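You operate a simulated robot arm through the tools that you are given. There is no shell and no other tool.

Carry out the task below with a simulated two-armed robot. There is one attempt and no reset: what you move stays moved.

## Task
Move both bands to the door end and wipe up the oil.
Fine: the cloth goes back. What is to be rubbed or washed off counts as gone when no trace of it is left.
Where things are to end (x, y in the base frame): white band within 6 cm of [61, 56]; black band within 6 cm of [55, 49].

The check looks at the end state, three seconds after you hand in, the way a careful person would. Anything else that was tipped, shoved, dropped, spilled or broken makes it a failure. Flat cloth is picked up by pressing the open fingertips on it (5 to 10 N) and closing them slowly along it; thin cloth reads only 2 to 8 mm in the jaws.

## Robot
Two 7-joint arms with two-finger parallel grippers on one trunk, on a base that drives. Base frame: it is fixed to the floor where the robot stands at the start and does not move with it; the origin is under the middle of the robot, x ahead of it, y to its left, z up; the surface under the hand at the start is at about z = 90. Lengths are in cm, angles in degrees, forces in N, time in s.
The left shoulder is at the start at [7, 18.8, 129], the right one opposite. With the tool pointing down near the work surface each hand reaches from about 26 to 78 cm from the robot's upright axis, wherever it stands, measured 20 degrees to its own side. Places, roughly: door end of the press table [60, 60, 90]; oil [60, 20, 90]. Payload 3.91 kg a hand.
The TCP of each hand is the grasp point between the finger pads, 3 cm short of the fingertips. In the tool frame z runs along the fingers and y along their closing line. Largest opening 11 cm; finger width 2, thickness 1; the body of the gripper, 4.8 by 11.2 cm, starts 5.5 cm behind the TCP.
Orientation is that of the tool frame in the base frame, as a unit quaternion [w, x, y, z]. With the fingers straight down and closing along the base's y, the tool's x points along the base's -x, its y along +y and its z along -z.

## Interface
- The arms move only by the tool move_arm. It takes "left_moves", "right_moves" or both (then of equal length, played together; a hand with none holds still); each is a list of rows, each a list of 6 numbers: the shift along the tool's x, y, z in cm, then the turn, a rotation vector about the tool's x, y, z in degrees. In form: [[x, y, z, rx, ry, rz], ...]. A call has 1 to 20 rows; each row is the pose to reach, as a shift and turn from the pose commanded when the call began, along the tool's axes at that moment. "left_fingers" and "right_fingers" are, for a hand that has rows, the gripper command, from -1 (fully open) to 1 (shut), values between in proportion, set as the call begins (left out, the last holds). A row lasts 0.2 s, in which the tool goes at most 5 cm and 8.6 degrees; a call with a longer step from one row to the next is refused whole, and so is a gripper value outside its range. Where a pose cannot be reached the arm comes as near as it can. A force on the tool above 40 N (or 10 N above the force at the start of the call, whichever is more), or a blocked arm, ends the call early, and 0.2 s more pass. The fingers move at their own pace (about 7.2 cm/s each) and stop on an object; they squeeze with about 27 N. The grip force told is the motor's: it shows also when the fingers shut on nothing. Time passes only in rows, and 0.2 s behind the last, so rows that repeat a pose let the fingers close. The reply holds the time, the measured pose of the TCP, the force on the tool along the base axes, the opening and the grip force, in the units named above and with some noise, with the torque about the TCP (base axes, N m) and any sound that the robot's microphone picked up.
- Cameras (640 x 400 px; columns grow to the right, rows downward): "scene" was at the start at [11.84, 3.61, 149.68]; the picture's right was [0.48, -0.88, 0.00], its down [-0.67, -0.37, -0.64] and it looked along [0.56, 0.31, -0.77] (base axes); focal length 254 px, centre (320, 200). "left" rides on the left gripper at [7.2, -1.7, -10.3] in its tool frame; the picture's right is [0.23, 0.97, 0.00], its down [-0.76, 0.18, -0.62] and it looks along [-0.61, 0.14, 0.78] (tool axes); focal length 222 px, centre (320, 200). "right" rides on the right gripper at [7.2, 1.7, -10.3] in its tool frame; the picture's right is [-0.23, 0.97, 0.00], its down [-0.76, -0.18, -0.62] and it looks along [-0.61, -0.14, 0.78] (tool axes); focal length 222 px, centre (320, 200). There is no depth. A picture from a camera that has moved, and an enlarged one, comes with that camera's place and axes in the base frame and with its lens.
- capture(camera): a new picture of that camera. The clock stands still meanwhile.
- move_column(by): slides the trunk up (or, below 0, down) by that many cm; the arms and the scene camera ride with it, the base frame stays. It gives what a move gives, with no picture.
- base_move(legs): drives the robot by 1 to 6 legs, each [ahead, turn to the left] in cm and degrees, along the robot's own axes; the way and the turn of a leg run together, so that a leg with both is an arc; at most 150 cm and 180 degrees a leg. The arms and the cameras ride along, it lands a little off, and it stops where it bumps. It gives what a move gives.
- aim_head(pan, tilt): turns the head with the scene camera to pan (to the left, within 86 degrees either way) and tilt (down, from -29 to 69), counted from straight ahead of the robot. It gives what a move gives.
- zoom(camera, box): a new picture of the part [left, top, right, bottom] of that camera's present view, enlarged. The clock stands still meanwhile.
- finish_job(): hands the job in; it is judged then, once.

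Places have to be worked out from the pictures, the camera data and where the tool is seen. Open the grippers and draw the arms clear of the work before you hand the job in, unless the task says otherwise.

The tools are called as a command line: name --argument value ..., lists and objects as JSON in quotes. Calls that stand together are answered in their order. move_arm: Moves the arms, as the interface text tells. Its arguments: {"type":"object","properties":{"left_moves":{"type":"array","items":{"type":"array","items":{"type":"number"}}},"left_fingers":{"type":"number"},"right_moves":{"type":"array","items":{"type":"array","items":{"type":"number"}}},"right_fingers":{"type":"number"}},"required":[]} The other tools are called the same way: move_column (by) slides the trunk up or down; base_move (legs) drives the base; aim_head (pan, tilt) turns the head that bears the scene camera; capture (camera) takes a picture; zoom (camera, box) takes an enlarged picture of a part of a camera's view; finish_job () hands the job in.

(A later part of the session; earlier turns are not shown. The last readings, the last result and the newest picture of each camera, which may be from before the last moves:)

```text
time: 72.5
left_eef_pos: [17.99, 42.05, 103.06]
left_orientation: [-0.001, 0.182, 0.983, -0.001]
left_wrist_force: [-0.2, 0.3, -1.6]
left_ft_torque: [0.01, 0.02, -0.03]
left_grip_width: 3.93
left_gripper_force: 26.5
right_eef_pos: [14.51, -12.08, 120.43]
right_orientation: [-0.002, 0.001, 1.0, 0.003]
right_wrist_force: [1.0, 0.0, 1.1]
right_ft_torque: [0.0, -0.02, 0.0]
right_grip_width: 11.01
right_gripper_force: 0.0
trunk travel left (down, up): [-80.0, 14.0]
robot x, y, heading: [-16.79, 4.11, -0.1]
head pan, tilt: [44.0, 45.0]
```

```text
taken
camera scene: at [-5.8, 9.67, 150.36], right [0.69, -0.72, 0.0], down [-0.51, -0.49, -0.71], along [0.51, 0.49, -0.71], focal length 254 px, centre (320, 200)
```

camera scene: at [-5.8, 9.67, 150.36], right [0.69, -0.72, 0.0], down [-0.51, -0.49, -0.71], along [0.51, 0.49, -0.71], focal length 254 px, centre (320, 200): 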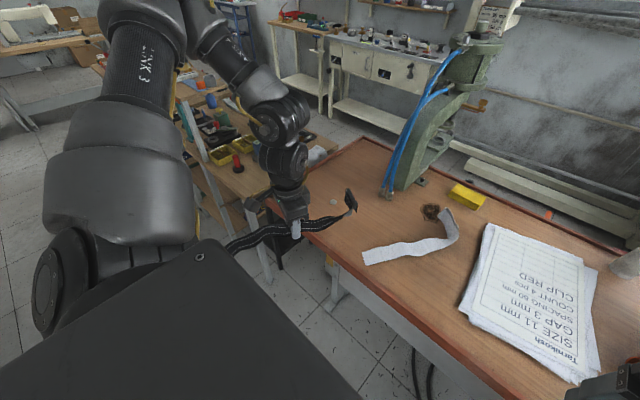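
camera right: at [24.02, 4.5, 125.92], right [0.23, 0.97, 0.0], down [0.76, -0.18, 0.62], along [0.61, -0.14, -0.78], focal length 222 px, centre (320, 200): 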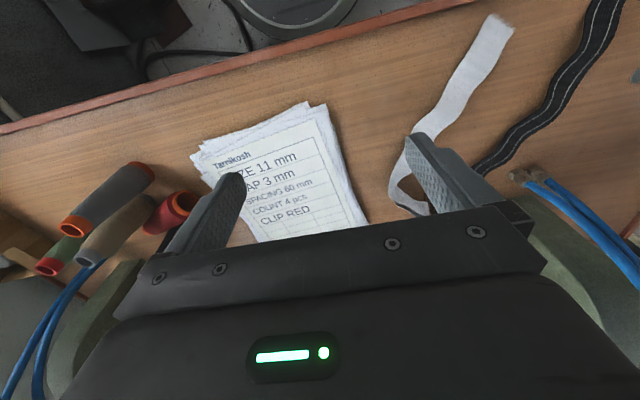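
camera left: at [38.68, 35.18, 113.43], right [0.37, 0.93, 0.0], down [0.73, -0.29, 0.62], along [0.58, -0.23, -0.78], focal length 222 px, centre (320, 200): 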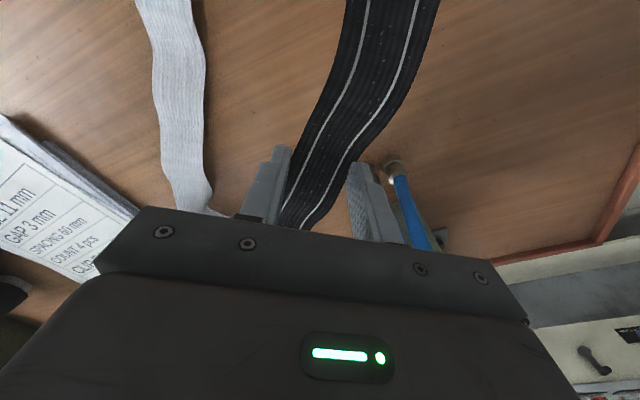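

The view confirms the band is held cleanly with its standing loop at the far end. I'll move it to y ≈ 49.6 at yaw −25°, then drive forward 16 cm.

move_arm --left_moves '[[0.9, 2.3, 0, 0, 0, 1.5], [1.8, 4.6, 0, 0, 0, 3], [2.7, 7, 0, 0, 0, 4], [2.7, 7, 0, 0, 0, 4]]'

base_move --legs '[[16, 0]]'

capture --camera "scene"

capture --camera "left"

```text
time: 73.5
left_eef_pos: [17.93, 49.58, 103.13]
left_orientation: [0.0, 0.216, 0.976, 0.0]
left_wrist_force: [0.2, -0.7, 0.2]
left_ft_torque: [0.03, -0.01, 0.02]
left_grip_width: 3.91
left_gripper_force: 27.0
right_eef_pos: [14.41, -11.9, 120.31]
right_orientation: [-0.002, 0.002, 1.0, 0.003]
right_wrist_force: [0.4, -0.8, 0.1]
right_ft_torque: [-0.02, -0.02, -0.02]
right_grip_width: 10.96
right_gripper_force: 0.0
trunk travel left (down, up): [-80.0, 14.0]
robot x, y, heading: [-16.82, 4.24, -0.2]
head pan, tilt: [44.0, 45.0]
```

```text
time: 74.9
left_eef_pos: [33.55, 49.46, 103.23]
left_orientation: [0.0, 0.217, 0.976, -0.001]
left_wrist_force: [0.1, 0.8, 0.0]
left_ft_torque: [0.01, 0.01, 0.0]
left_grip_width: 3.91
left_gripper_force: 26.9
right_eef_pos: [29.93, -12.18, 120.51]
right_orientation: [-0.002, 0.0, 1.0, 0.002]
right_wrist_force: [-0.2, 0.3, -1.0]
right_ft_torque: [0.01, -0.02, 0.01]
right_grip_width: 10.99
right_gripper_force: 0.1
trunk travel left (down, up): [-80.0, 14.0]
robot x, y, heading: [-1.14, 4.18, -0.3]
head pan, tilt: [44.0, 45.0]
```

```text
taken
camera scene: at [9.7, 9.65, 150.39], right [0.69, -0.72, 0.0], down [-0.51, -0.49, -0.71], along [0.51, 0.49, -0.71], focal length 254 px, centre (320, 200)
```

scene: 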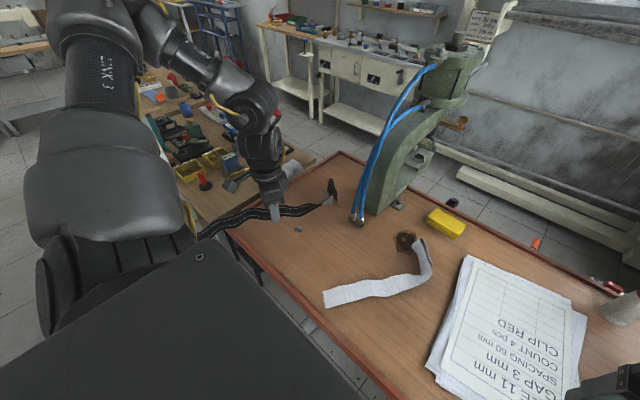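

```text
taken
camera left: at [26.32, 50.99, 113.57], right [0.21, 0.98, 0.0], down [0.77, -0.16, 0.62], along [0.61, -0.13, -0.78], focal length 222 px, centre (320, 200)
```

left: 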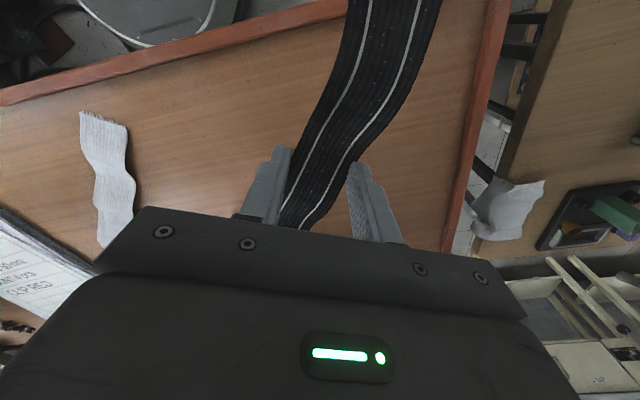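

Now I'll extend the arm along +x to bring the grasp point to about [54.6, 49.3], still elevated, then check clearance from the press.

move_arm --left_moves '[[-3.5, 1.6, 0, 0, 0, 0], [-7, 3.2, 0, 0, 0, 0], [-10.5, 4.8, 0, 0, 0, 0], [-14, 6.4, 0, 0, 0, 0], [-17, 7.8, 0, 0, 0, 0], [-19.2, 8.75, 0, 0, 0, 0], [-19.2, 8.75, 0, 0, 0, 0]]'

capture --camera "scene"

capture --camera "left"

```text
time: 76.5
left_eef_pos: [54.68, 49.68, 103.23]
left_orientation: [0.0, 0.217, 0.976, -0.003]
left_wrist_force: [0.5, 0.1, -1.0]
left_ft_torque: [-0.02, -0.03, -0.02]
left_grip_width: 3.89
left_gripper_force: 27.2
right_eef_pos: [29.91, -11.59, 120.53]
right_orientation: [-0.002, 0.002, 1.0, 0.001]
right_wrist_force: [-0.3, 0.5, -0.2]
right_ft_torque: [-0.08, -0.03, 0.0]
right_grip_width: 10.98
right_gripper_force: 0.1
trunk travel left (down, up): [-80.0, 14.0]
robot x, y, heading: [-0.81, 4.14, -0.1]
head pan, tilt: [44.0, 45.0]
```

```text
taken
camera scene: at [9.67, 10.18, 150.37], right [0.69, -0.72, 0.0], down [-0.51, -0.49, -0.71], along [0.51, 0.49, -0.71], focal length 254 px, centre (320, 200)
```

scene: 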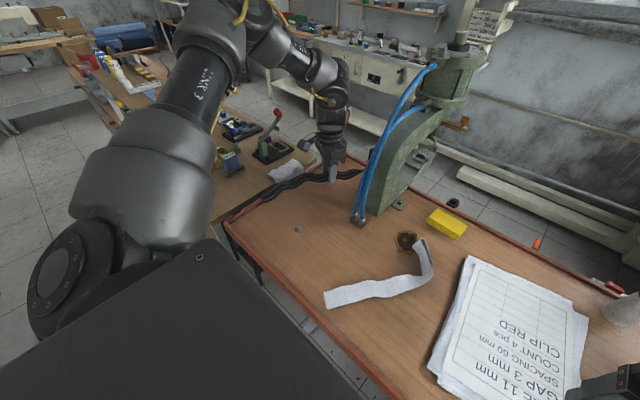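

```text
taken
camera left: at [47.45, 51.16, 113.54], right [0.21, 0.98, -0.01], down [0.77, -0.16, 0.62], along [0.61, -0.13, -0.78], focal length 222 px, centre (320, 200)
```

left: 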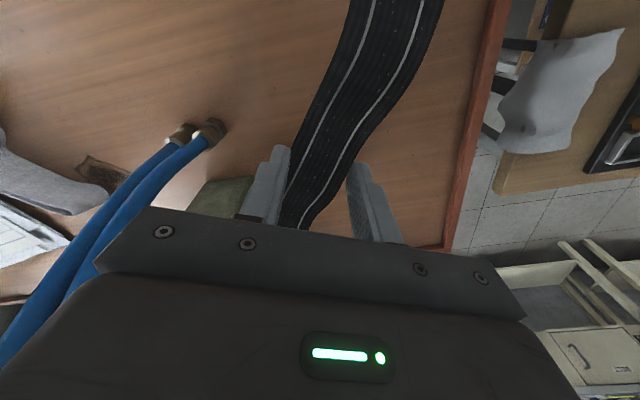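

I'll zoom in to verify the clearance between the band's loop end and the press.

zoom --camera "scene" --box '[220, 100, 480, 260]'

```text
2.46 times, centred on (350, 180) of scene
camera zoom: at [9.67, 10.18, 150.37], right [0.69, -0.72, 0.0], down [-0.51, -0.49, -0.71], along [0.51, 0.49, -0.71], focal length 624 px, centre (246, 249)
```

zoom: 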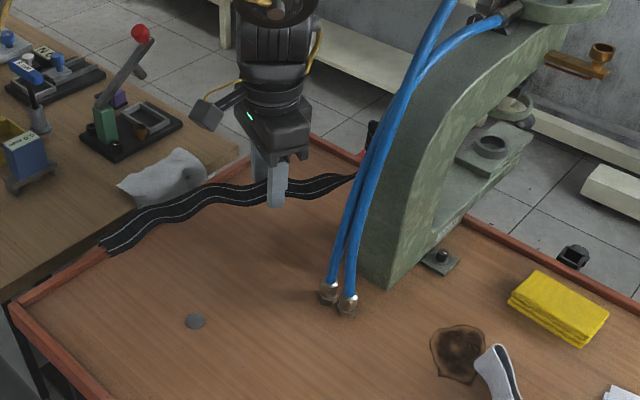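

The loop shows clear of the press. I'll lower the band to the table and check the force near contact.

move_arm --left_moves '[[0, 0, 3, 0, 0, 0], [0, 0, 6, 0, 0, 0], [0, 0, 8, 0, 0, 0], [0, 0, 9, 0, 0, 0], [0, 0, 9.5, 0, 0, 0], [0, 0, 9.8, 0, 0, 0], [0, 0, 9.8, 0, 0, 0]]'

capture --camera "scene"

```text
time: 78.1
left_eef_pos: [53.94, 49.62, 94.87]
left_orientation: [-0.001, 0.217, 0.976, -0.001]
left_wrist_force: [1.0, -0.2, -0.2]
left_ft_torque: [-0.1, -0.09, -0.02]
left_grip_width: 3.9
left_gripper_force: 27.0
left hand out of reach, approached as far as the arm can: row 3, 4, 5, 6, 7
right_eef_pos: [30.18, -12.05, 120.44]
right_orientation: [-0.002, 0.001, 1.0, 0.003]
right_wrist_force: [1.0, 0.1, 0.1]
right_ft_torque: [0.01, 0.01, 0.0]
right_grip_width: 11.01
right_gripper_force: 0.0
trunk travel left (down, up): [-80.0, 14.0]
robot x, y, heading: [-1.31, 4.07, -0.1]
head pan, tilt: [44.0, 45.0]
```

```text
taken
camera scene: at [10.03, 9.67, 150.36], right [0.69, -0.72, 0.0], down [-0.51, -0.49, -0.71], along [0.51, 0.49, -0.71], focal length 254 px, centre (320, 200)
```

scene: 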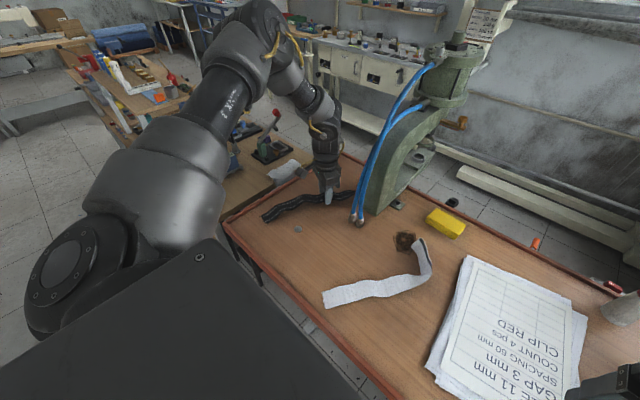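

The arm is at its reach limit with the band about 1.7 cm up. I'll lower the trunk by 1.4 cm, which takes the hand straight down.

move_column --by -1.4

```text
time: 78.8
left_eef_pos: [53.89, 49.5, 93.82]
left_orientation: [0.002, 0.216, 0.976, 0.0]
left_wrist_force: [3.1, 3.6, 32.9]
left_ft_torque: [0.0, -0.04, 0.04]
left_grip_width: 4.0
left_gripper_force: 27.1
right_eef_pos: [29.94, -12.14, 119.05]
right_orientation: [-0.002, 0.001, 1.0, 0.004]
right_wrist_force: [0.7, 0.1, 0.1]
right_ft_torque: [0.0, 0.02, -0.01]
right_grip_width: 11.01
right_gripper_force: 0.1
trunk travel left (down, up): [-78.6, 15.4]
robot x, y, heading: [-0.96, 4.24, -0.3]
head pan, tilt: [44.0, 45.0]
```

Contact at 33 N, so the band is down. I'll ease up 0.3 cm and open the fingers moderately.

move_arm --left_moves '[[0, 0, -0.3, 0, 0, 0], [0, 0, -0.4, 0, 0, 0]]'

move_arm --left_moves '[[0, 0, 0, 0, 0, 0], [0, 0, 0, 0, 0, 0], [0, 0, 0, 0, 0, 0]]' --left_fingers -0.2

capture --camera "left"

```text
time: 79.3
left_eef_pos: [53.79, 49.51, 93.75]
left_orientation: [-0.001, 0.217, 0.976, -0.001]
left_wrist_force: [2.3, -0.2, 3.5]
left_ft_torque: [-0.28, -0.54, 0.09]
left_grip_width: 3.88
left_gripper_force: 27.2
right_eef_pos: [30.14, -12.15, 118.97]
right_orientation: [-0.003, 0.001, 1.0, 0.003]
right_wrist_force: [-0.5, -0.1, 0.3]
right_ft_torque: [-0.01, -0.01, 0.03]
right_grip_width: 11.0
right_gripper_force: 0.0
trunk travel left (down, up): [-78.6, 15.4]
robot x, y, heading: [-1.08, 4.12, -0.2]
head pan, tilt: [44.0, 45.0]
```

```text
time: 80.2
left_eef_pos: [53.92, 49.6, 93.91]
left_orientation: [-0.001, 0.216, 0.976, -0.001]
left_wrist_force: [-1.1, 0.2, -0.1]
left_ft_torque: [0.06, -0.05, 0.0]
left_grip_width: 6.61
left_gripper_force: 0.1
right_eef_pos: [30.2, -11.98, 118.97]
right_orientation: [-0.003, 0.001, 1.0, 0.003]
right_wrist_force: [-0.8, -1.2, -0.6]
right_ft_torque: [0.0, 0.02, 0.0]
right_grip_width: 10.97
right_gripper_force: 0.0
trunk travel left (down, up): [-78.6, 15.4]
robot x, y, heading: [-0.49, 4.09, -0.1]
head pan, tilt: [44.0, 45.0]
```

```text
taken
camera left: at [46.66, 51.1, 104.19], right [0.21, 0.98, 0.0], down [0.77, -0.16, 0.62], along [0.61, -0.13, -0.78], focal length 222 px, centre (320, 200)
```

left: 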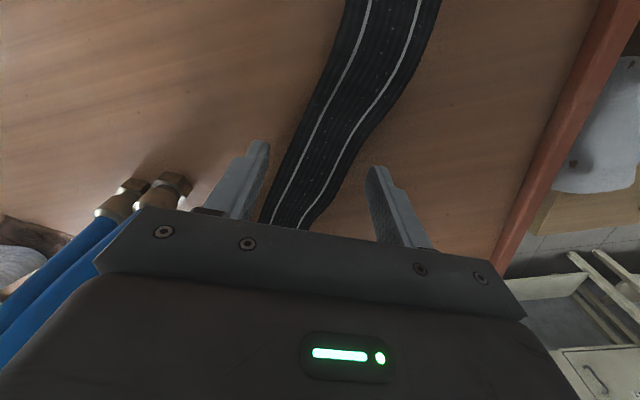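

Released, and the band lies flat. I'll rise straight up, draw back, and look at the placement.

move_arm --left_moves '[[0, 0, -3, 0, 0, 0], [0, 0, -7, 0, 0, 0], [0, 0, -11, 0, 0, 0], [0, 0, -15, 0, 0, 0], [4, -2, -17, 0, 0, 0], [8, -4, -19, 0, 0, 0], [12, -6, -20, 0, 0, 0], [15, -8, -20, 0, 0, 0], [15, -8, -20, 0, 0, 0]]'

capture --camera "left"

capture --camera "scene"

```text
time: 82.2
left_eef_pos: [37.01, 48.82, 113.97]
left_orientation: [-0.001, 0.216, 0.976, -0.001]
left_wrist_force: [0.4, 0.4, 0.4]
left_ft_torque: [0.0, 0.0, -0.01]
left_grip_width: 6.59
left_gripper_force: 0.0
right_eef_pos: [30.3, -12.08, 118.99]
right_orientation: [-0.003, 0.001, 1.0, 0.003]
right_wrist_force: [-0.1, -0.3, -0.4]
right_ft_torque: [0.01, 0.01, 0.0]
right_grip_width: 11.0
right_gripper_force: 0.1
trunk travel left (down, up): [-78.6, 15.4]
robot x, y, heading: [-0.64, 4.16, -0.0]
head pan, tilt: [44.0, 45.0]
```

```text
taken
camera left: at [29.8, 50.31, 124.34], right [0.21, 0.98, 0.0], down [0.77, -0.16, 0.62], along [0.61, -0.13, -0.78], focal length 222 px, centre (320, 200)
```

left: 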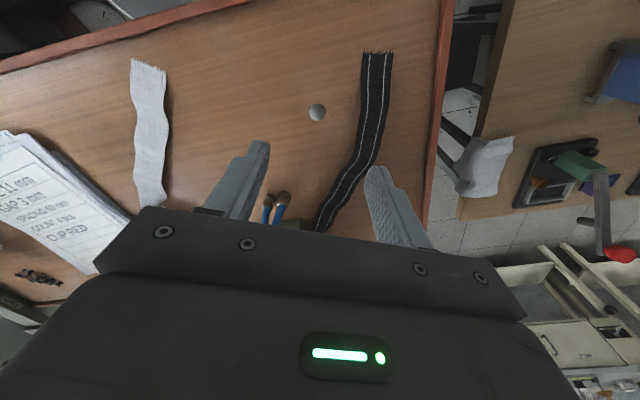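

```text
taken
camera scene: at [10.1, 9.65, 148.95], right [0.69, -0.72, 0.0], down [-0.51, -0.49, -0.71], along [0.51, 0.49, -0.71], focal length 254 px, centre (320, 200)
```

scene: 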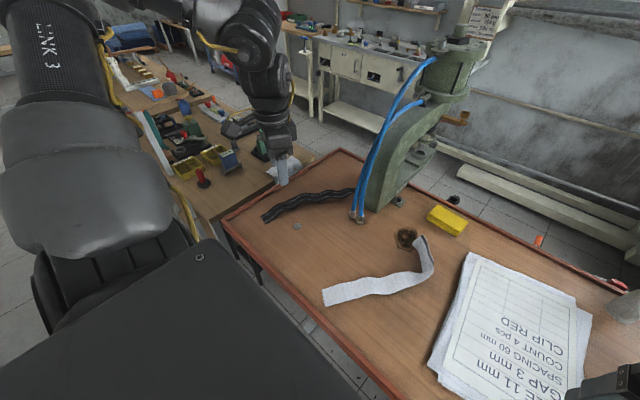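

The near end of the black band measures at [34.1, 56.9], so it lies about 10° more clockwise than planned and its loop end may be close to the press. I'll look from above at that end.

move_arm --left_moves '[[-3, 2, -2, 0, 0, 0], [-6, 4, -4, 0, 0, 0], [-9, 6, -6, 0, 0, 0], [-11, 8, -8, 0, 0, 0], [-11, 8, -8, 0, 0, 0]]' --left_fingers -1

capture --camera "left"

```text
time: 83.3
left_eef_pos: [50.56, 51.47, 121.86]
left_orientation: [-0.001, 0.217, 0.976, -0.001]
left_wrist_force: [-0.2, -0.1, 0.7]
left_ft_torque: [-0.05, -0.06, -0.01]
left_grip_width: 10.99
left_gripper_force: 0.0
right_eef_pos: [30.1, -12.09, 118.97]
right_orientation: [-0.002, 0.0, 1.0, 0.002]
right_wrist_force: [-0.1, 0.2, -0.1]
right_ft_torque: [-0.02, -0.03, 0.02]
right_grip_width: 10.97
right_gripper_force: 0.2
trunk travel left (down, up): [-78.6, 15.4]
robot x, y, heading: [-0.81, 4.0, -0.1]
head pan, tilt: [44.0, 45.0]
```

```text
taken
camera left: at [43.21, 52.99, 132.19], right [0.21, 0.98, 0.0], down [0.77, -0.16, 0.62], along [0.61, -0.13, -0.78], focal length 222 px, centre (320, 200)
```

left: 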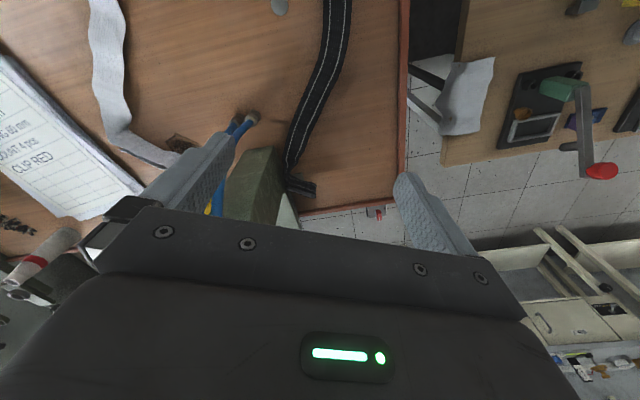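

zoom --camera "left" --box '[220, 100, 420, 220]'

```text
3.20 times, centred on (320, 160) of left
camera zoom: at [43.21, 52.99, 132.19], right [0.21, 0.98, 0.0], down [0.77, -0.16, 0.62], along [0.61, -0.13, -0.78], focal length 711 px, centre (320, 328)
```

zoom: 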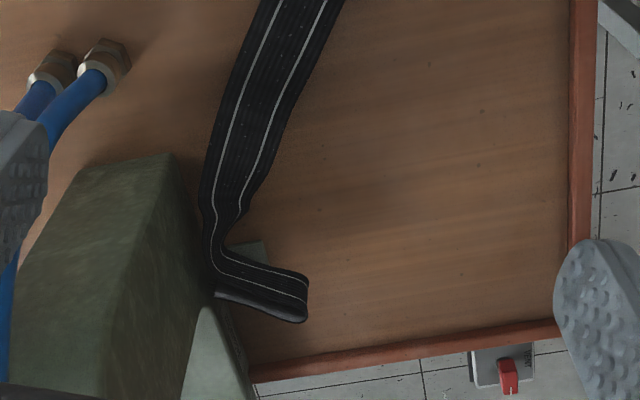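

The loop end lies against the press's base flange (at about [67.7, 43.6]), so I'll re-grip and move the black band: rotate it about +21° and centre it at about [53, 50], clear of the flange, disc and rail. First I'll lower the trunk 4 cm for reach, then come over the grasp point [53.5, 49.6] aligned with the band.

move_column --by -4

move_arm --left_moves '[[-1, 0, 3, 0, 0, 3], [-2, 0, 7, 0, 0, 6], [-3, 0, 11, 0, 0, 8], [-3.45, -0.45, 14, 0, 0, 8], [-3.45, -0.45, 16, 0, 0, 8], [-3.45, -0.45, 16, 0, 0, 8]]' --left_fingers -0.2

capture --camera "left"

```text
time: 84.2
left_eef_pos: [50.49, 51.47, 117.91]
left_orientation: [-0.001, 0.217, 0.976, -0.001]
left_wrist_force: [-1.0, 0.4, 0.0]
left_ft_torque: [0.01, 0.0, 0.01]
left_grip_width: 10.97
left_gripper_force: 0.1
right_eef_pos: [30.14, -12.13, 115.06]
right_orientation: [-0.003, 0.001, 1.0, 0.003]
right_wrist_force: [0.1, 0.3, -0.2]
right_ft_torque: [0.0, 0.0, 0.01]
right_grip_width: 10.98
right_gripper_force: 0.0
trunk travel left (down, up): [-74.6, 19.4]
robot x, y, heading: [-1.15, 4.27, -0.3]
head pan, tilt: [44.0, 45.0]
```

```text
time: 85.6
left_eef_pos: [53.39, 49.49, 101.98]
left_orientation: [0.0, 0.283, 0.959, -0.001]
left_wrist_force: [1.0, -0.3, 0.6]
left_ft_torque: [-0.02, -0.01, 0.03]
left_grip_width: 6.62
left_gripper_force: 0.0
right_eef_pos: [30.21, -12.11, 115.05]
right_orientation: [-0.002, 0.0, 1.0, 0.004]
right_wrist_force: [0.5, -0.4, 1.1]
right_ft_torque: [0.02, 0.01, -0.02]
right_grip_width: 11.0
right_gripper_force: 0.1
trunk travel left (down, up): [-74.6, 19.4]
robot x, y, heading: [-0.65, 3.76, -0.1]
head pan, tilt: [44.0, 45.0]
```

```text
taken
camera left: at [46.41, 51.95, 112.25], right [0.34, 0.94, 0.0], down [0.74, -0.26, 0.62], along [0.58, -0.21, -0.78], focal length 222 px, centre (320, 200)
```

left: 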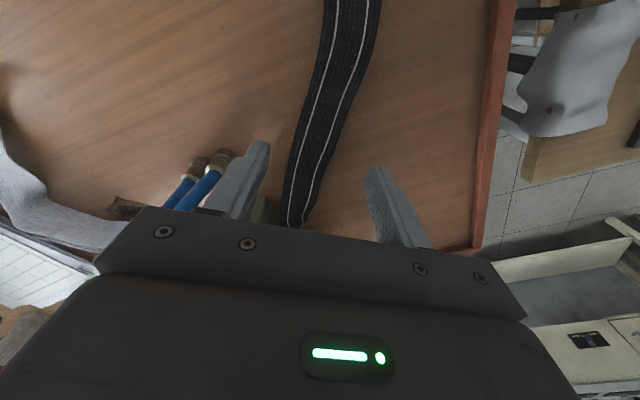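

The grasp point is centred on the band, which runs at about −37° here. I'll turn 4° more, descend and grip.

move_arm --left_moves '[[0, 0.1, 3, 0, 0, 4], [0, 0.1, 6, 0, 0, 4], [0, 0.1, 7.8, 0, 0, 4], [0, 0.1, 8.4, 0, 0, 4], [0, 0.1, 8.75, 0, 0, 4], [0, 0.1, 8.75, 0, 0, 4]]'

capture --camera "left"

```text
time: 87.0
left_eef_pos: [53.3, 49.66, 93.07]
left_orientation: [-0.001, 0.317, 0.948, 0.0]
left_wrist_force: [-0.1, 0.1, 0.1]
left_ft_torque: [-0.01, -0.03, -0.01]
left_grip_width: 6.58
left_gripper_force: 0.1
right_eef_pos: [30.19, -12.02, 115.01]
right_orientation: [-0.003, 0.001, 1.0, 0.003]
right_wrist_force: [0.4, 0.3, 0.1]
right_ft_torque: [-0.01, -0.01, -0.02]
right_grip_width: 10.99
right_gripper_force: 0.2
trunk travel left (down, up): [-74.6, 19.4]
robot x, y, heading: [-1.32, 4.11, -0.3]
head pan, tilt: [44.0, 45.0]
```

```text
taken
camera left: at [46.63, 52.58, 103.42], right [0.4, 0.91, 0.0], down [0.72, -0.32, 0.62], along [0.57, -0.25, -0.78], focal length 222 px, centre (320, 200)
```

left: 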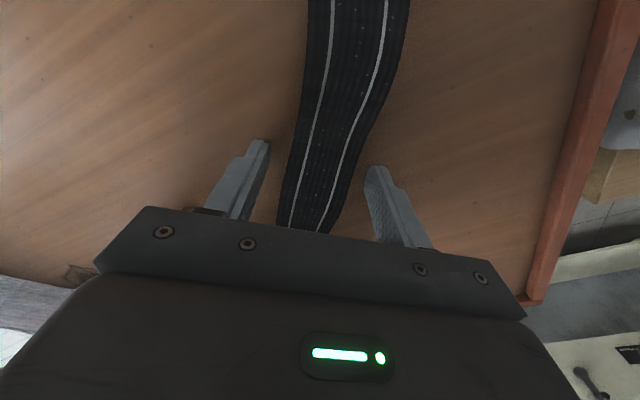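

Well aligned and at table level. I'll grip, lift 5 cm, shift +y off the flange and rotate +21°.

move_arm --left_moves '[[0, 0, 0, 0, 0, 0], [0, 0, 0, 0, 0, 0], [0, 0, 0, 0, 0, 0], [0, 0, 0, 0, 0, 0]]' --left_fingers 0.6

move_arm --left_moves '[[0, 0, -1, 0, 0, 0], [0, 0, -2.5, 0, 0, 0], [0, 0, -4, 0, 0, 0], [0, 0, -5, 0, 0, 0], [0, 0, -5, 0, 0, 0]]'

capture --camera "left"

```text
time: 88.0
left_eef_pos: [53.34, 49.69, 93.06]
left_orientation: [-0.002, 0.317, 0.948, -0.001]
left_wrist_force: [0.4, 1.3, 0.8]
left_ft_torque: [0.01, 0.01, 0.49]
left_grip_width: 4.3
left_gripper_force: 26.7
right_eef_pos: [30.14, -12.09, 115.03]
right_orientation: [-0.003, 0.001, 1.0, 0.002]
right_wrist_force: [0.3, 1.3, 0.7]
right_ft_torque: [0.02, 0.0, 0.0]
right_grip_width: 11.0
right_gripper_force: 0.3
trunk travel left (down, up): [-74.6, 19.4]
robot x, y, heading: [-1.18, 3.9, -0.2]
head pan, tilt: [44.0, 45.0]
```

```text
time: 89.2
left_eef_pos: [53.54, 49.88, 98.06]
left_orientation: [0.0, 0.317, 0.949, -0.002]
left_wrist_force: [0.9, 3.5, -0.7]
left_ft_torque: [0.1, 0.07, 0.69]
left_grip_width: 4.26
left_gripper_force: 27.1
right_eef_pos: [30.27, -11.89, 114.96]
right_orientation: [-0.002, 0.001, 1.0, 0.003]
right_wrist_force: [0.5, 0.2, 0.5]
right_ft_torque: [0.0, -0.03, 0.01]
right_grip_width: 11.02
right_gripper_force: 0.0
trunk travel left (down, up): [-74.6, 19.4]
robot x, y, heading: [-0.76, 4.4, -0.2]
head pan, tilt: [44.0, 45.0]
```

```text
taken
camera left: at [46.6, 52.73, 108.38], right [0.4, 0.91, 0.0], down [0.72, -0.31, 0.62], along [0.57, -0.25, -0.78], focal length 222 px, centre (320, 200)
```

left: 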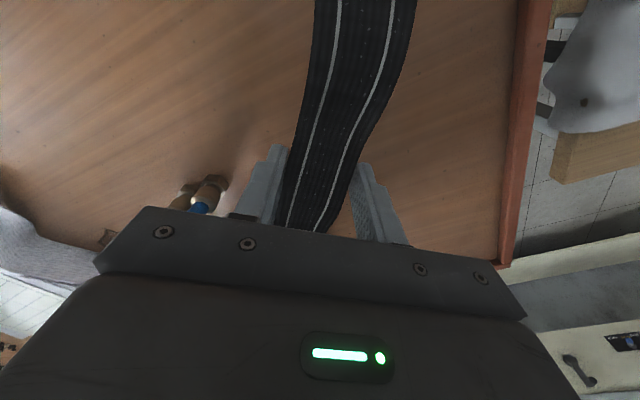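

The wrist shows a z-torque from the loop brushing the press, so I'll move it away in +y first, then rotate and return to the final spot, still elevated.

move_arm --left_moves '[[1.2, 1.6, 0, 0, 0, 0], [2.4, 2.2, 0, 0, 0, 0], [3.0, 1.5, 0, 0, 0, -6], [3.0, 1.5, 0, 0, 0, -12], [2.6, 0.6, 0, 0, 0, -18], [1.8, -0.9, 0, 0, 0, -21], [1.8, -0.9, 0, 0, 0, -21]]'

capture --camera "left"

zoom --camera "scene" --box '[220, 100, 480, 260]'

```text
time: 90.8
left_eef_pos: [51.52, 50.02, 98.13]
left_orientation: [-0.001, 0.139, 0.99, -0.001]
left_wrist_force: [-0.1, -0.9, -0.5]
left_ft_torque: [-0.02, 0.03, -0.02]
left_grip_width: 4.03
left_gripper_force: 27.2
right_eef_pos: [30.25, -12.07, 114.94]
right_orientation: [-0.002, 0.001, 1.0, 0.003]
right_wrist_force: [-0.4, -0.5, -0.1]
right_ft_torque: [0.0, 0.0, 0.03]
right_grip_width: 11.0
right_gripper_force: 0.1
trunk travel left (down, up): [-74.6, 19.4]
robot x, y, heading: [-1.25, 4.42, -0.1]
head pan, tilt: [44.0, 45.0]
```

```text
taken
camera left: at [44.09, 50.32, 108.42], right [0.05, 1.0, 0.0], down [0.78, -0.04, 0.62], along [0.62, -0.03, -0.78], focal length 222 px, centre (320, 200)
```

left: 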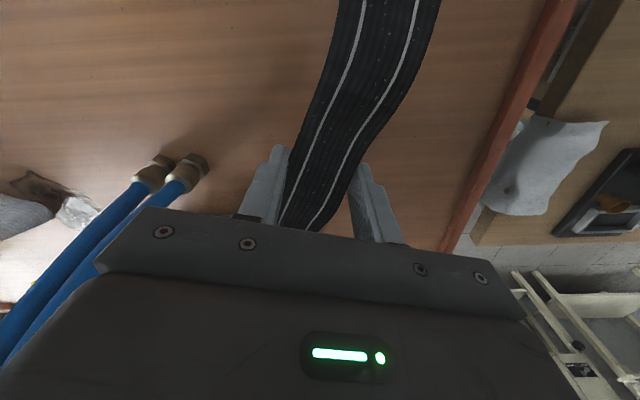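

```text
2.46 times, centred on (350, 180) of scene
camera zoom: at [10.04, 9.71, 144.96], right [0.69, -0.72, 0.0], down [-0.51, -0.49, -0.71], along [0.51, 0.49, -0.71], focal length 624 px, centre (246, 249)
```

zoom: 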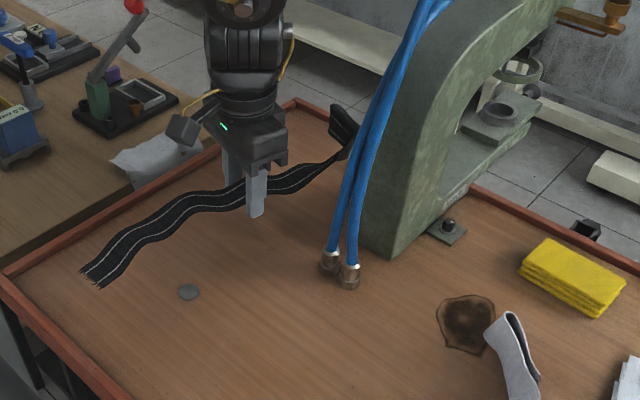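

The band settled at about +8° net rotation because it pivots slightly in the jaws. I'll turn another 11° and lower to just above the table.

move_arm --left_moves '[[0, 0, 0, 0, 0, -6], [0, 0, 0, 0, 0, -11], [0, 0, 1, 0, 0, -11], [0, 0, 2, 0, 0, -11], [0, 0, 3, 0, 0, -11], [0, 0, 3.6, 0, 0, -11], [0, 0, 3.6, 0, 0, -11]]'

zoom --camera "scene" --box '[220, 100, 480, 260]'

```text
time: 92.4
left_eef_pos: [51.41, 49.96, 94.55]
left_orientation: [-0.001, 0.043, 0.999, 0.0]
left_wrist_force: [-0.9, 0.1, -1.1]
left_ft_torque: [0.01, 0.02, -0.01]
left_grip_width: 3.98
left_gripper_force: 26.8
right_eef_pos: [30.22, -12.0, 114.92]
right_orientation: [-0.003, 0.001, 1.0, 0.002]
right_wrist_force: [-0.7, -0.3, -0.5]
right_ft_torque: [-0.05, -0.02, -0.01]
right_grip_width: 11.0
right_gripper_force: 0.0
trunk travel left (down, up): [-74.6, 19.4]
robot x, y, heading: [-0.72, 4.33, -0.2]
head pan, tilt: [44.0, 45.0]
```

```text
2.46 times, centred on (350, 180) of scene
camera zoom: at [10.02, 9.65, 144.96], right [0.69, -0.72, 0.0], down [-0.51, -0.49, -0.71], along [0.51, 0.49, -0.71], focal length 624 px, centre (246, 249)
```

zoom: 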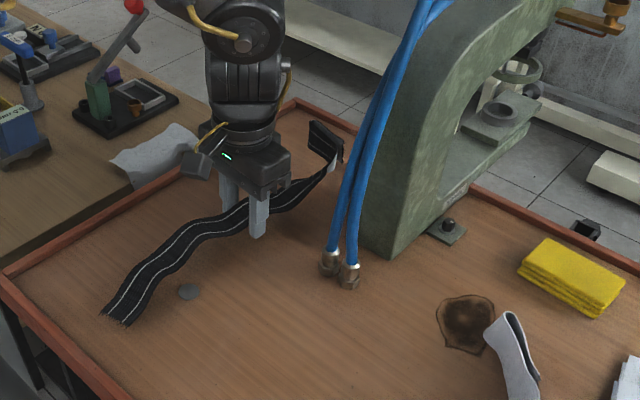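

The near end is at about [31.3, 49.6], and its edge passes about 0.5 cm from the disc. I'll nudge +y by 0.6 cm, turn back 2°, and set it down.

move_arm --left_moves '[[0, 0.6, 0, 0, 0, 2], [0, 0.6, 0.3, 0, 0, 2], [0, 0.6, 0.6, 0, 0, 2], [0, 0.6, 0.8, 0, 0, 2], [0, 0.6, 1.0, 0, 0, 2], [0, 0.6, 1.0, 0, 0, 2]]'

```text
time: 93.8
left_eef_pos: [51.47, 50.58, 93.56]
left_orientation: [-0.001, 0.062, 0.998, -0.001]
left_wrist_force: [-0.1, -0.2, -0.5]
left_ft_torque: [0.02, 0.01, 0.02]
left_grip_width: 3.92
left_gripper_force: 26.9
right_eef_pos: [30.16, -12.07, 114.96]
right_orientation: [-0.003, 0.001, 1.0, 0.003]
right_wrist_force: [0.7, -0.3, -0.8]
right_ft_torque: [-0.02, 0.02, -0.02]
right_grip_width: 11.01
right_gripper_force: 0.1
trunk travel left (down, up): [-74.6, 19.4]
robot x, y, heading: [-0.58, 4.15, -0.1]
head pan, tilt: [44.0, 45.0]
```

No contact yet, so I'll lower a little more until it touches, then release.

move_arm --left_moves '[[0, 0, 0.15, 0, 0, 0], [0, 0, 0.3, 0, 0, 0], [0, 0, 0.4, 0, 0, 0]]'

move_arm --left_moves '[[0, 0, 0, 0, 0, 0], [0, 0, 0, 0, 0, 0], [0, 0, 0, 0, 0, 0]]' --left_fingers -0.2

move_arm --left_moves '[[0, 0, -3, 0, 0, 0], [0, 0, -7, 0, 0, 0], [0, 0, -11, 0, 0, 0], [0, 0, -15, 0, 0, 0], [2, 0, -19, 0, 0, 0], [4, 0, -23, 0, 0, 0], [5, 0, -27, 0, 0, 0], [5, 0, -27, 0, 0, 0]]' --left_fingers -1

capture --camera "left"

zoom --camera "scene" --box '[220, 100, 480, 260]'

```text
time: 94.6
left_eef_pos: [51.56, 50.61, 93.0]
left_orientation: [-0.001, 0.062, 0.998, -0.001]
left_wrist_force: [-0.3, -0.5, -1.6]
left_ft_torque: [0.0, 0.02, -0.01]
left_grip_width: 3.92
left_gripper_force: 26.8
right_eef_pos: [30.3, -12.2, 115.04]
right_orientation: [-0.003, 0.0, 1.0, 0.002]
right_wrist_force: [-0.9, 1.0, 0.4]
right_ft_torque: [-0.02, 0.01, 0.01]
right_grip_width: 11.02
right_gripper_force: 0.1
trunk travel left (down, up): [-74.6, 19.4]
robot x, y, heading: [-0.79, 4.2, -0.2]
head pan, tilt: [44.0, 45.0]
```

```text
time: 95.4
left_eef_pos: [51.47, 50.71, 93.08]
left_orientation: [-0.001, 0.061, 0.998, -0.001]
left_wrist_force: [0.4, 0.5, -0.8]
left_ft_torque: [0.03, 0.02, -0.02]
left_grip_width: 6.6
left_gripper_force: 0.0
right_eef_pos: [30.18, -12.19, 115.04]
right_orientation: [-0.002, 0.001, 1.0, 0.003]
right_wrist_force: [0.4, 0.5, 0.3]
right_ft_torque: [0.03, 0.02, -0.02]
right_grip_width: 10.99
right_gripper_force: 0.1
trunk travel left (down, up): [-74.6, 19.4]
robot x, y, heading: [-1.03, 4.12, -0.4]
head pan, tilt: [44.0, 45.0]
```

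```text
time: 97.2
left_eef_pos: [46.61, 51.25, 120.14]
left_orientation: [-0.002, 0.061, 0.998, -0.001]
left_wrist_force: [-0.2, 0.3, -0.9]
left_ft_torque: [0.03, 0.01, -0.01]
left_grip_width: 11.01
left_gripper_force: 0.0
right_eef_pos: [30.23, -12.01, 114.94]
right_orientation: [-0.004, 0.001, 1.0, 0.003]
right_wrist_force: [0.5, 0.3, 0.0]
right_ft_torque: [0.01, 0.01, 0.04]
right_grip_width: 11.0
right_gripper_force: 0.1
trunk travel left (down, up): [-74.6, 19.4]
robot x, y, heading: [-1.0, 4.28, -0.2]
head pan, tilt: [44.0, 45.0]
```

```text
taken
camera left: at [39.19, 50.36, 130.59], right [-0.11, 0.99, 0.0], down [0.78, 0.08, 0.62], along [0.62, 0.07, -0.78], focal length 222 px, centre (320, 200)
```

left: 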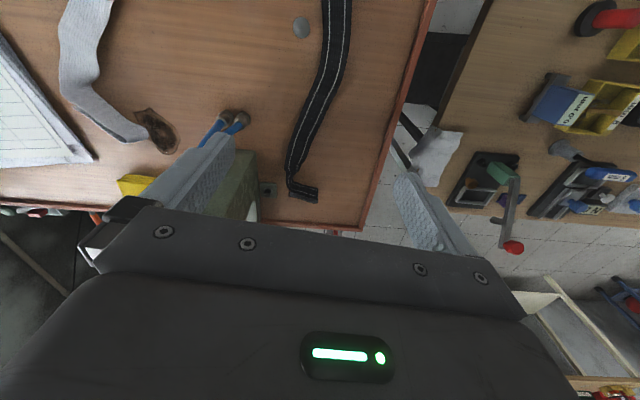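

```text
2.46 times, centred on (350, 180) of scene
camera zoom: at [10.09, 9.7, 144.95], right [0.69, -0.72, 0.0], down [-0.51, -0.49, -0.71], along [0.51, 0.49, -0.71], focal length 624 px, centre (246, 249)
```

zoom: 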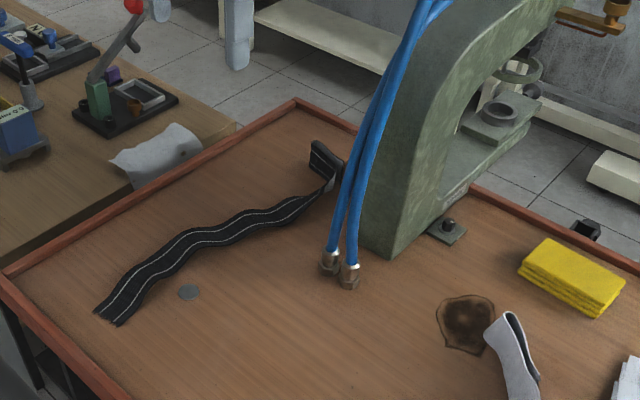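

The black band now lies cleanly: its centroid is about [54.2, 50.9], and it's clear of the press, disc and rail. Next is the white band. I'll retract the left hand toward the robot, then turn right 25°.

move_arm --left_moves '[[4, -2, 0, 0, 0, 0], [8, -5, 0, 0, 0, 0], [12, -8, 0, 0, 0, 0], [15.4, -11.1, 0, 0, 0, 0], [15.4, -11.1, 0, 0, 0, 0]]'

base_move --legs '[[0, -26]]'

capture --camera "left"

capture --camera "scene"

```text
time: 98.4
left_eef_pos: [29.83, 42.24, 120.03]
left_orientation: [-0.001, 0.061, 0.998, -0.001]
left_wrist_force: [-0.1, 0.4, 0.1]
left_ft_torque: [0.0, -0.01, 0.03]
left_grip_width: 10.99
left_gripper_force: 0.1
right_eef_pos: [30.27, -12.01, 114.97]
right_orientation: [-0.004, 0.0, 1.0, 0.003]
right_wrist_force: [0.0, 0.0, -0.7]
right_ft_torque: [-0.01, 0.0, 0.01]
right_grip_width: 11.0
right_gripper_force: 0.1
trunk travel left (down, up): [-74.6, 19.4]
robot x, y, heading: [-1.0, 4.2, -0.3]
head pan, tilt: [44.0, 45.0]
```

```text
time: 100.1
left_eef_pos: [43.53, 24.68, 119.98]
left_orientation: [0.0, 0.284, 0.959, -0.001]
left_wrist_force: [0.4, 0.9, -0.4]
left_ft_torque: [-0.02, -0.01, -0.03]
left_grip_width: 10.98
left_gripper_force: 0.0
right_eef_pos: [20.0, -24.18, 114.95]
right_orientation: [-0.002, 0.228, 0.974, 0.005]
right_wrist_force: [0.5, 0.3, 0.2]
right_ft_torque: [0.01, -0.01, -0.04]
right_grip_width: 11.0
right_gripper_force: 0.1
trunk travel left (down, up): [-74.6, 19.4]
robot x, y, heading: [-1.05, 3.88, -26.3]
head pan, tilt: [44.0, 45.0]
```

```text
taken
camera left: at [36.52, 27.15, 130.31], right [0.34, 0.94, 0.0], down [0.74, -0.27, 0.62], along [0.58, -0.21, -0.78], focal length 222 px, centre (320, 200)
```

left: 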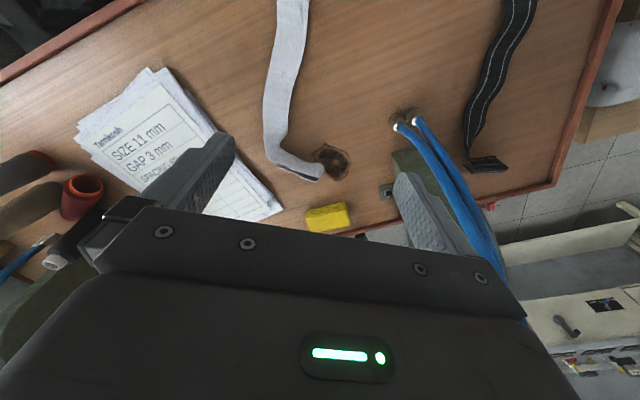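

```text
taken
camera scene: at [11.4, 4.22, 144.96], right [0.3, -0.95, 0.0], down [-0.67, -0.21, -0.71], along [0.67, 0.22, -0.71], focal length 254 px, centre (320, 200)
```

scene: 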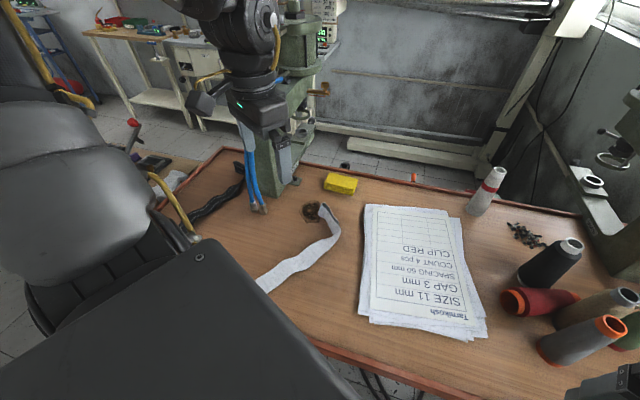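

The white band runs through [36.7, 22.9] → [45.4, 17.4] at −32°, and the hand is already at that yaw. I'll go over [45, 17.7] and descend.

move_arm --left_moves '[[-2, -2, 3, 0, 0, 0], [-4, -4, 6, 0, 0, 0], [-5.07, -5.05, 10, 0, 0, 0], [-5.07, -5.05, 14, 0, 0, 0], [-5.07, -5.05, 18, 0, 0, 0], [-5.07, -5.05, 18, 0, 0, 0]]' --left_fingers -0.25

capture --camera "left"

```text
time: 101.5
left_eef_pos: [44.68, 17.83, 101.9]
left_orientation: [0.0, 0.284, 0.959, -0.001]
left_wrist_force: [0.1, 0.5, -0.1]
left_ft_torque: [-0.04, 0.03, 0.01]
left_grip_width: 6.9
left_gripper_force: 0.1
right_eef_pos: [19.74, -24.08, 115.08]
right_orientation: [-0.002, 0.227, 0.974, 0.004]
right_wrist_force: [-0.1, -0.7, 0.3]
right_ft_torque: [0.01, 0.01, -0.02]
right_grip_width: 11.02
right_gripper_force: 0.1
trunk travel left (down, up): [-74.6, 19.4]
robot x, y, heading: [-0.72, 3.98, -26.2]
head pan, tilt: [44.0, 45.0]
```

```text
taken
camera left: at [37.81, 20.23, 112.24], right [0.34, 0.94, 0.0], down [0.74, -0.27, 0.62], along [0.58, -0.21, -0.78], focal length 222 px, centre (320, 200)
```

left: 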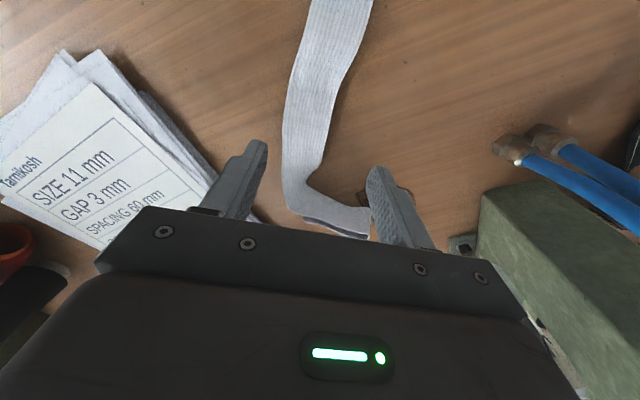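

The band centre is about 0.9 cm to the −y side. I'll shift, descend to table level and check.

move_arm --left_moves '[[0, -0.9, 3, 0, 0, 0], [0, -0.9, 6, 0, 0, 0], [0, -0.9, 7.8, 0, 0, 0], [0, -0.9, 8.4, 0, 0, 0], [0, -0.9, 8.7, 0, 0, 0], [0, -0.9, 8.7, 0, 0, 0]]'

capture --camera "left"

```text
time: 102.9
left_eef_pos: [44.28, 16.93, 93.33]
left_orientation: [-0.001, 0.285, 0.959, -0.001]
left_wrist_force: [0.1, 0.0, -0.6]
left_ft_torque: [0.03, 0.0, -0.02]
left_grip_width: 6.91
left_gripper_force: 0.0
right_eef_pos: [19.82, -24.17, 115.01]
right_orientation: [-0.002, 0.227, 0.974, 0.004]
right_wrist_force: [-0.1, 0.5, -0.5]
right_ft_torque: [-0.01, -0.02, 0.0]
right_grip_width: 11.01
right_gripper_force: 0.0
trunk travel left (down, up): [-74.6, 19.4]
robot x, y, heading: [-1.13, 4.24, -26.5]
head pan, tilt: [44.0, 45.0]
```

```text
taken
camera left: at [37.37, 19.54, 103.6], right [0.34, 0.94, 0.0], down [0.74, -0.27, 0.62], along [0.58, -0.21, -0.78], focal length 222 px, centre (320, 200)
```

left: 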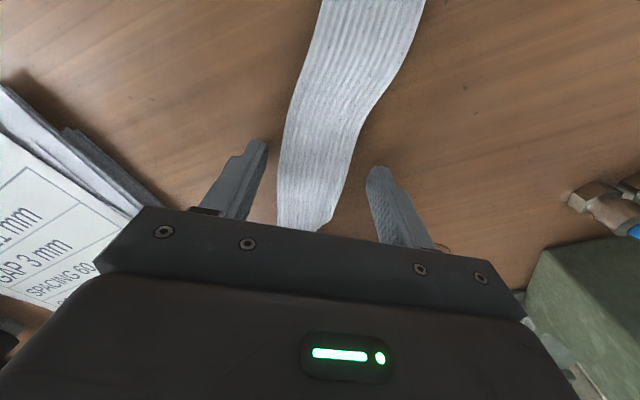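

The white band is between the fingers. I'll lower 0.2 cm, grip, and lift.

move_arm --left_moves '[[0, 0, 0.15, 0, 0, 0], [0, 0, 0.2, 0, 0, 0]]'

move_arm --left_moves '[[0, 0, 0, 0, 0, 0], [0, 0, 0, 0, 0, 0], [0, 0, 0, 0, 0, 0], [0, 0, 0, 0, 0, 0]]' --left_fingers 0.55

move_arm --left_moves '[[0, 0, -1, 0, 0, 0], [0, 0, -2.5, 0, 0, 0], [0, 0, -4, 0, 0, 0], [0, 0, -7, 0, 0, 0], [0, 0, -10, 0, 0, 0], [0, 0, -10, 0, 0, 0]]'

capture --camera "left"

capture --camera "scene"

```text
time: 103.5
left_eef_pos: [44.31, 16.97, 93.11]
left_orientation: [-0.002, 0.285, 0.959, -0.001]
left_wrist_force: [0.1, -0.8, 0.2]
left_ft_torque: [0.03, 0.03, 0.01]
left_grip_width: 6.89
left_gripper_force: 0.1
right_eef_pos: [19.86, -24.08, 114.88]
right_orientation: [-0.002, 0.227, 0.974, 0.004]
right_wrist_force: [-0.1, -0.6, 0.3]
right_ft_torque: [0.0, -0.01, 0.0]
right_grip_width: 11.04
right_gripper_force: 0.0
trunk travel left (down, up): [-74.6, 19.4]
robot x, y, heading: [-1.01, 4.09, -26.2]
head pan, tilt: [44.0, 45.0]
```

```text
time: 104.5
left_eef_pos: [44.29, 16.98, 93.05]
left_orientation: [-0.001, 0.285, 0.958, 0.0]
left_wrist_force: [0.6, -0.3, 0.4]
left_ft_torque: [-0.01, 0.01, 0.0]
left_grip_width: 3.92
left_gripper_force: 27.1
right_eef_pos: [19.84, -24.11, 114.99]
right_orientation: [-0.001, 0.228, 0.974, 0.004]
right_wrist_force: [-0.1, -0.1, 0.0]
right_ft_torque: [0.0, 0.0, -0.03]
right_grip_width: 11.01
right_gripper_force: 0.1
trunk travel left (down, up): [-74.6, 19.4]
robot x, y, heading: [-0.97, 4.37, -26.4]
head pan, tilt: [44.0, 45.0]
```

```text
time: 105.9
left_eef_pos: [44.51, 16.94, 103.03]
left_orientation: [-0.001, 0.286, 0.958, -0.001]
left_wrist_force: [-0.2, -0.5, -0.6]
left_ft_torque: [-0.03, 0.05, 0.0]
left_grip_width: 3.9
left_gripper_force: 26.8
right_eef_pos: [19.9, -24.19, 115.02]
right_orientation: [-0.002, 0.227, 0.974, 0.005]
right_wrist_force: [-0.4, 0.3, 0.2]
right_ft_torque: [-0.01, 0.01, -0.03]
right_grip_width: 11.01
right_gripper_force: 0.0
trunk travel left (down, up): [-74.6, 19.4]
robot x, y, heading: [-0.96, 3.87, -26.6]
head pan, tilt: [44.0, 45.0]
```

```text
taken
camera left: at [37.53, 19.42, 113.45], right [0.34, 0.94, 0.0], down [0.74, -0.27, 0.62], along [0.58, -0.21, -0.78], focal length 222 px, centre (320, 200)
```

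left: 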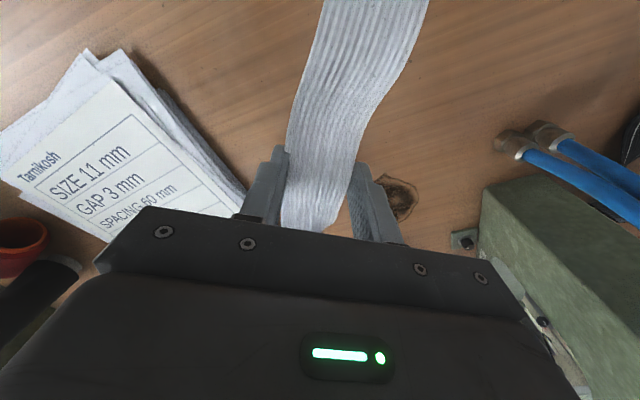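

```text
taken
camera scene: at [11.5, 4.29, 144.95], right [0.3, -0.95, 0.0], down [-0.67, -0.21, -0.71], along [0.67, 0.21, -0.71], focal length 254 px, centre (320, 200)
```

scene: 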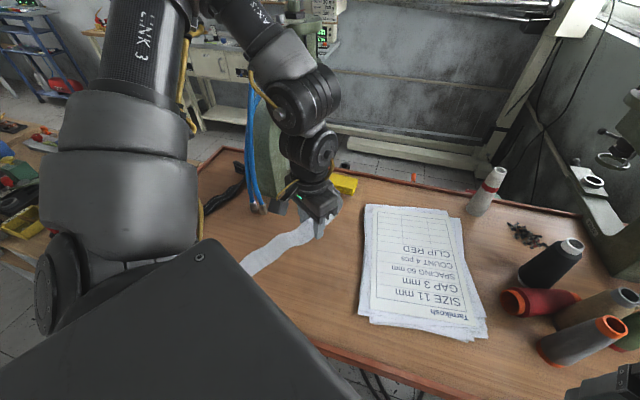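

The white band is lifted cleanly. I'll back up 18 cm, then turn left 26°.

base_move --legs '[[-18, 0]]'

base_move --legs '[[0, 26]]'

capture --camera "scene"

```text
time: 107.4
left_eef_pos: [28.91, 24.53, 103.0]
left_orientation: [-0.002, 0.286, 0.958, 0.0]
left_wrist_force: [0.1, 0.2, -0.3]
left_ft_torque: [-0.01, 0.07, -0.02]
left_grip_width: 3.9
left_gripper_force: 26.8
right_eef_pos: [4.29, -16.36, 115.02]
right_orientation: [-0.002, 0.228, 0.974, 0.004]
right_wrist_force: [-0.2, 0.1, -1.0]
right_ft_torque: [-0.01, 0.03, -0.02]
right_grip_width: 11.01
right_gripper_force: 0.1
trunk travel left (down, up): [-74.6, 19.4]
robot x, y, heading: [-16.6, 11.96, -26.5]
head pan, tilt: [44.0, 45.0]
```

```text
time: 109.1
left_eef_pos: [18.6, 43.25, 103.05]
left_orientation: [0.0, 0.062, 0.998, 0.0]
left_wrist_force: [1.1, -0.1, -0.3]
left_ft_torque: [-0.04, -0.05, 0.03]
left_grip_width: 3.9
left_gripper_force: 27.1
right_eef_pos: [14.52, -4.26, 114.84]
right_orientation: [-0.004, 0.002, 1.0, 0.004]
right_wrist_force: [0.7, 0.3, 0.2]
right_ft_torque: [0.01, 0.01, 0.03]
right_grip_width: 11.0
right_gripper_force: 0.1
trunk travel left (down, up): [-74.6, 19.4]
robot x, y, heading: [-16.83, 11.99, -0.6]
head pan, tilt: [44.0, 45.0]
```

```text
taken
camera scene: at [-5.59, 17.34, 144.96], right [0.69, -0.72, 0.0], down [-0.51, -0.49, -0.71], along [0.51, 0.49, -0.71], focal length 254 px, centre (320, 200)
```

scene: 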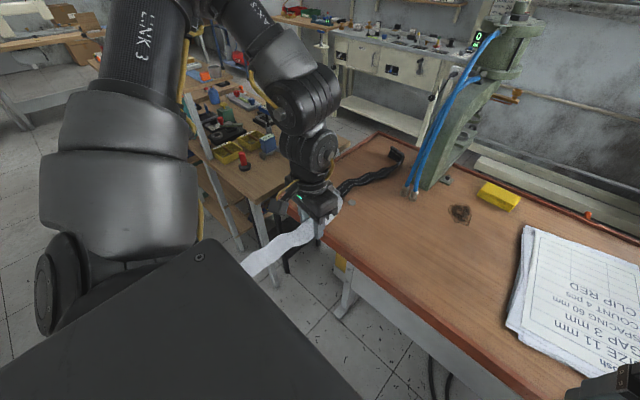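

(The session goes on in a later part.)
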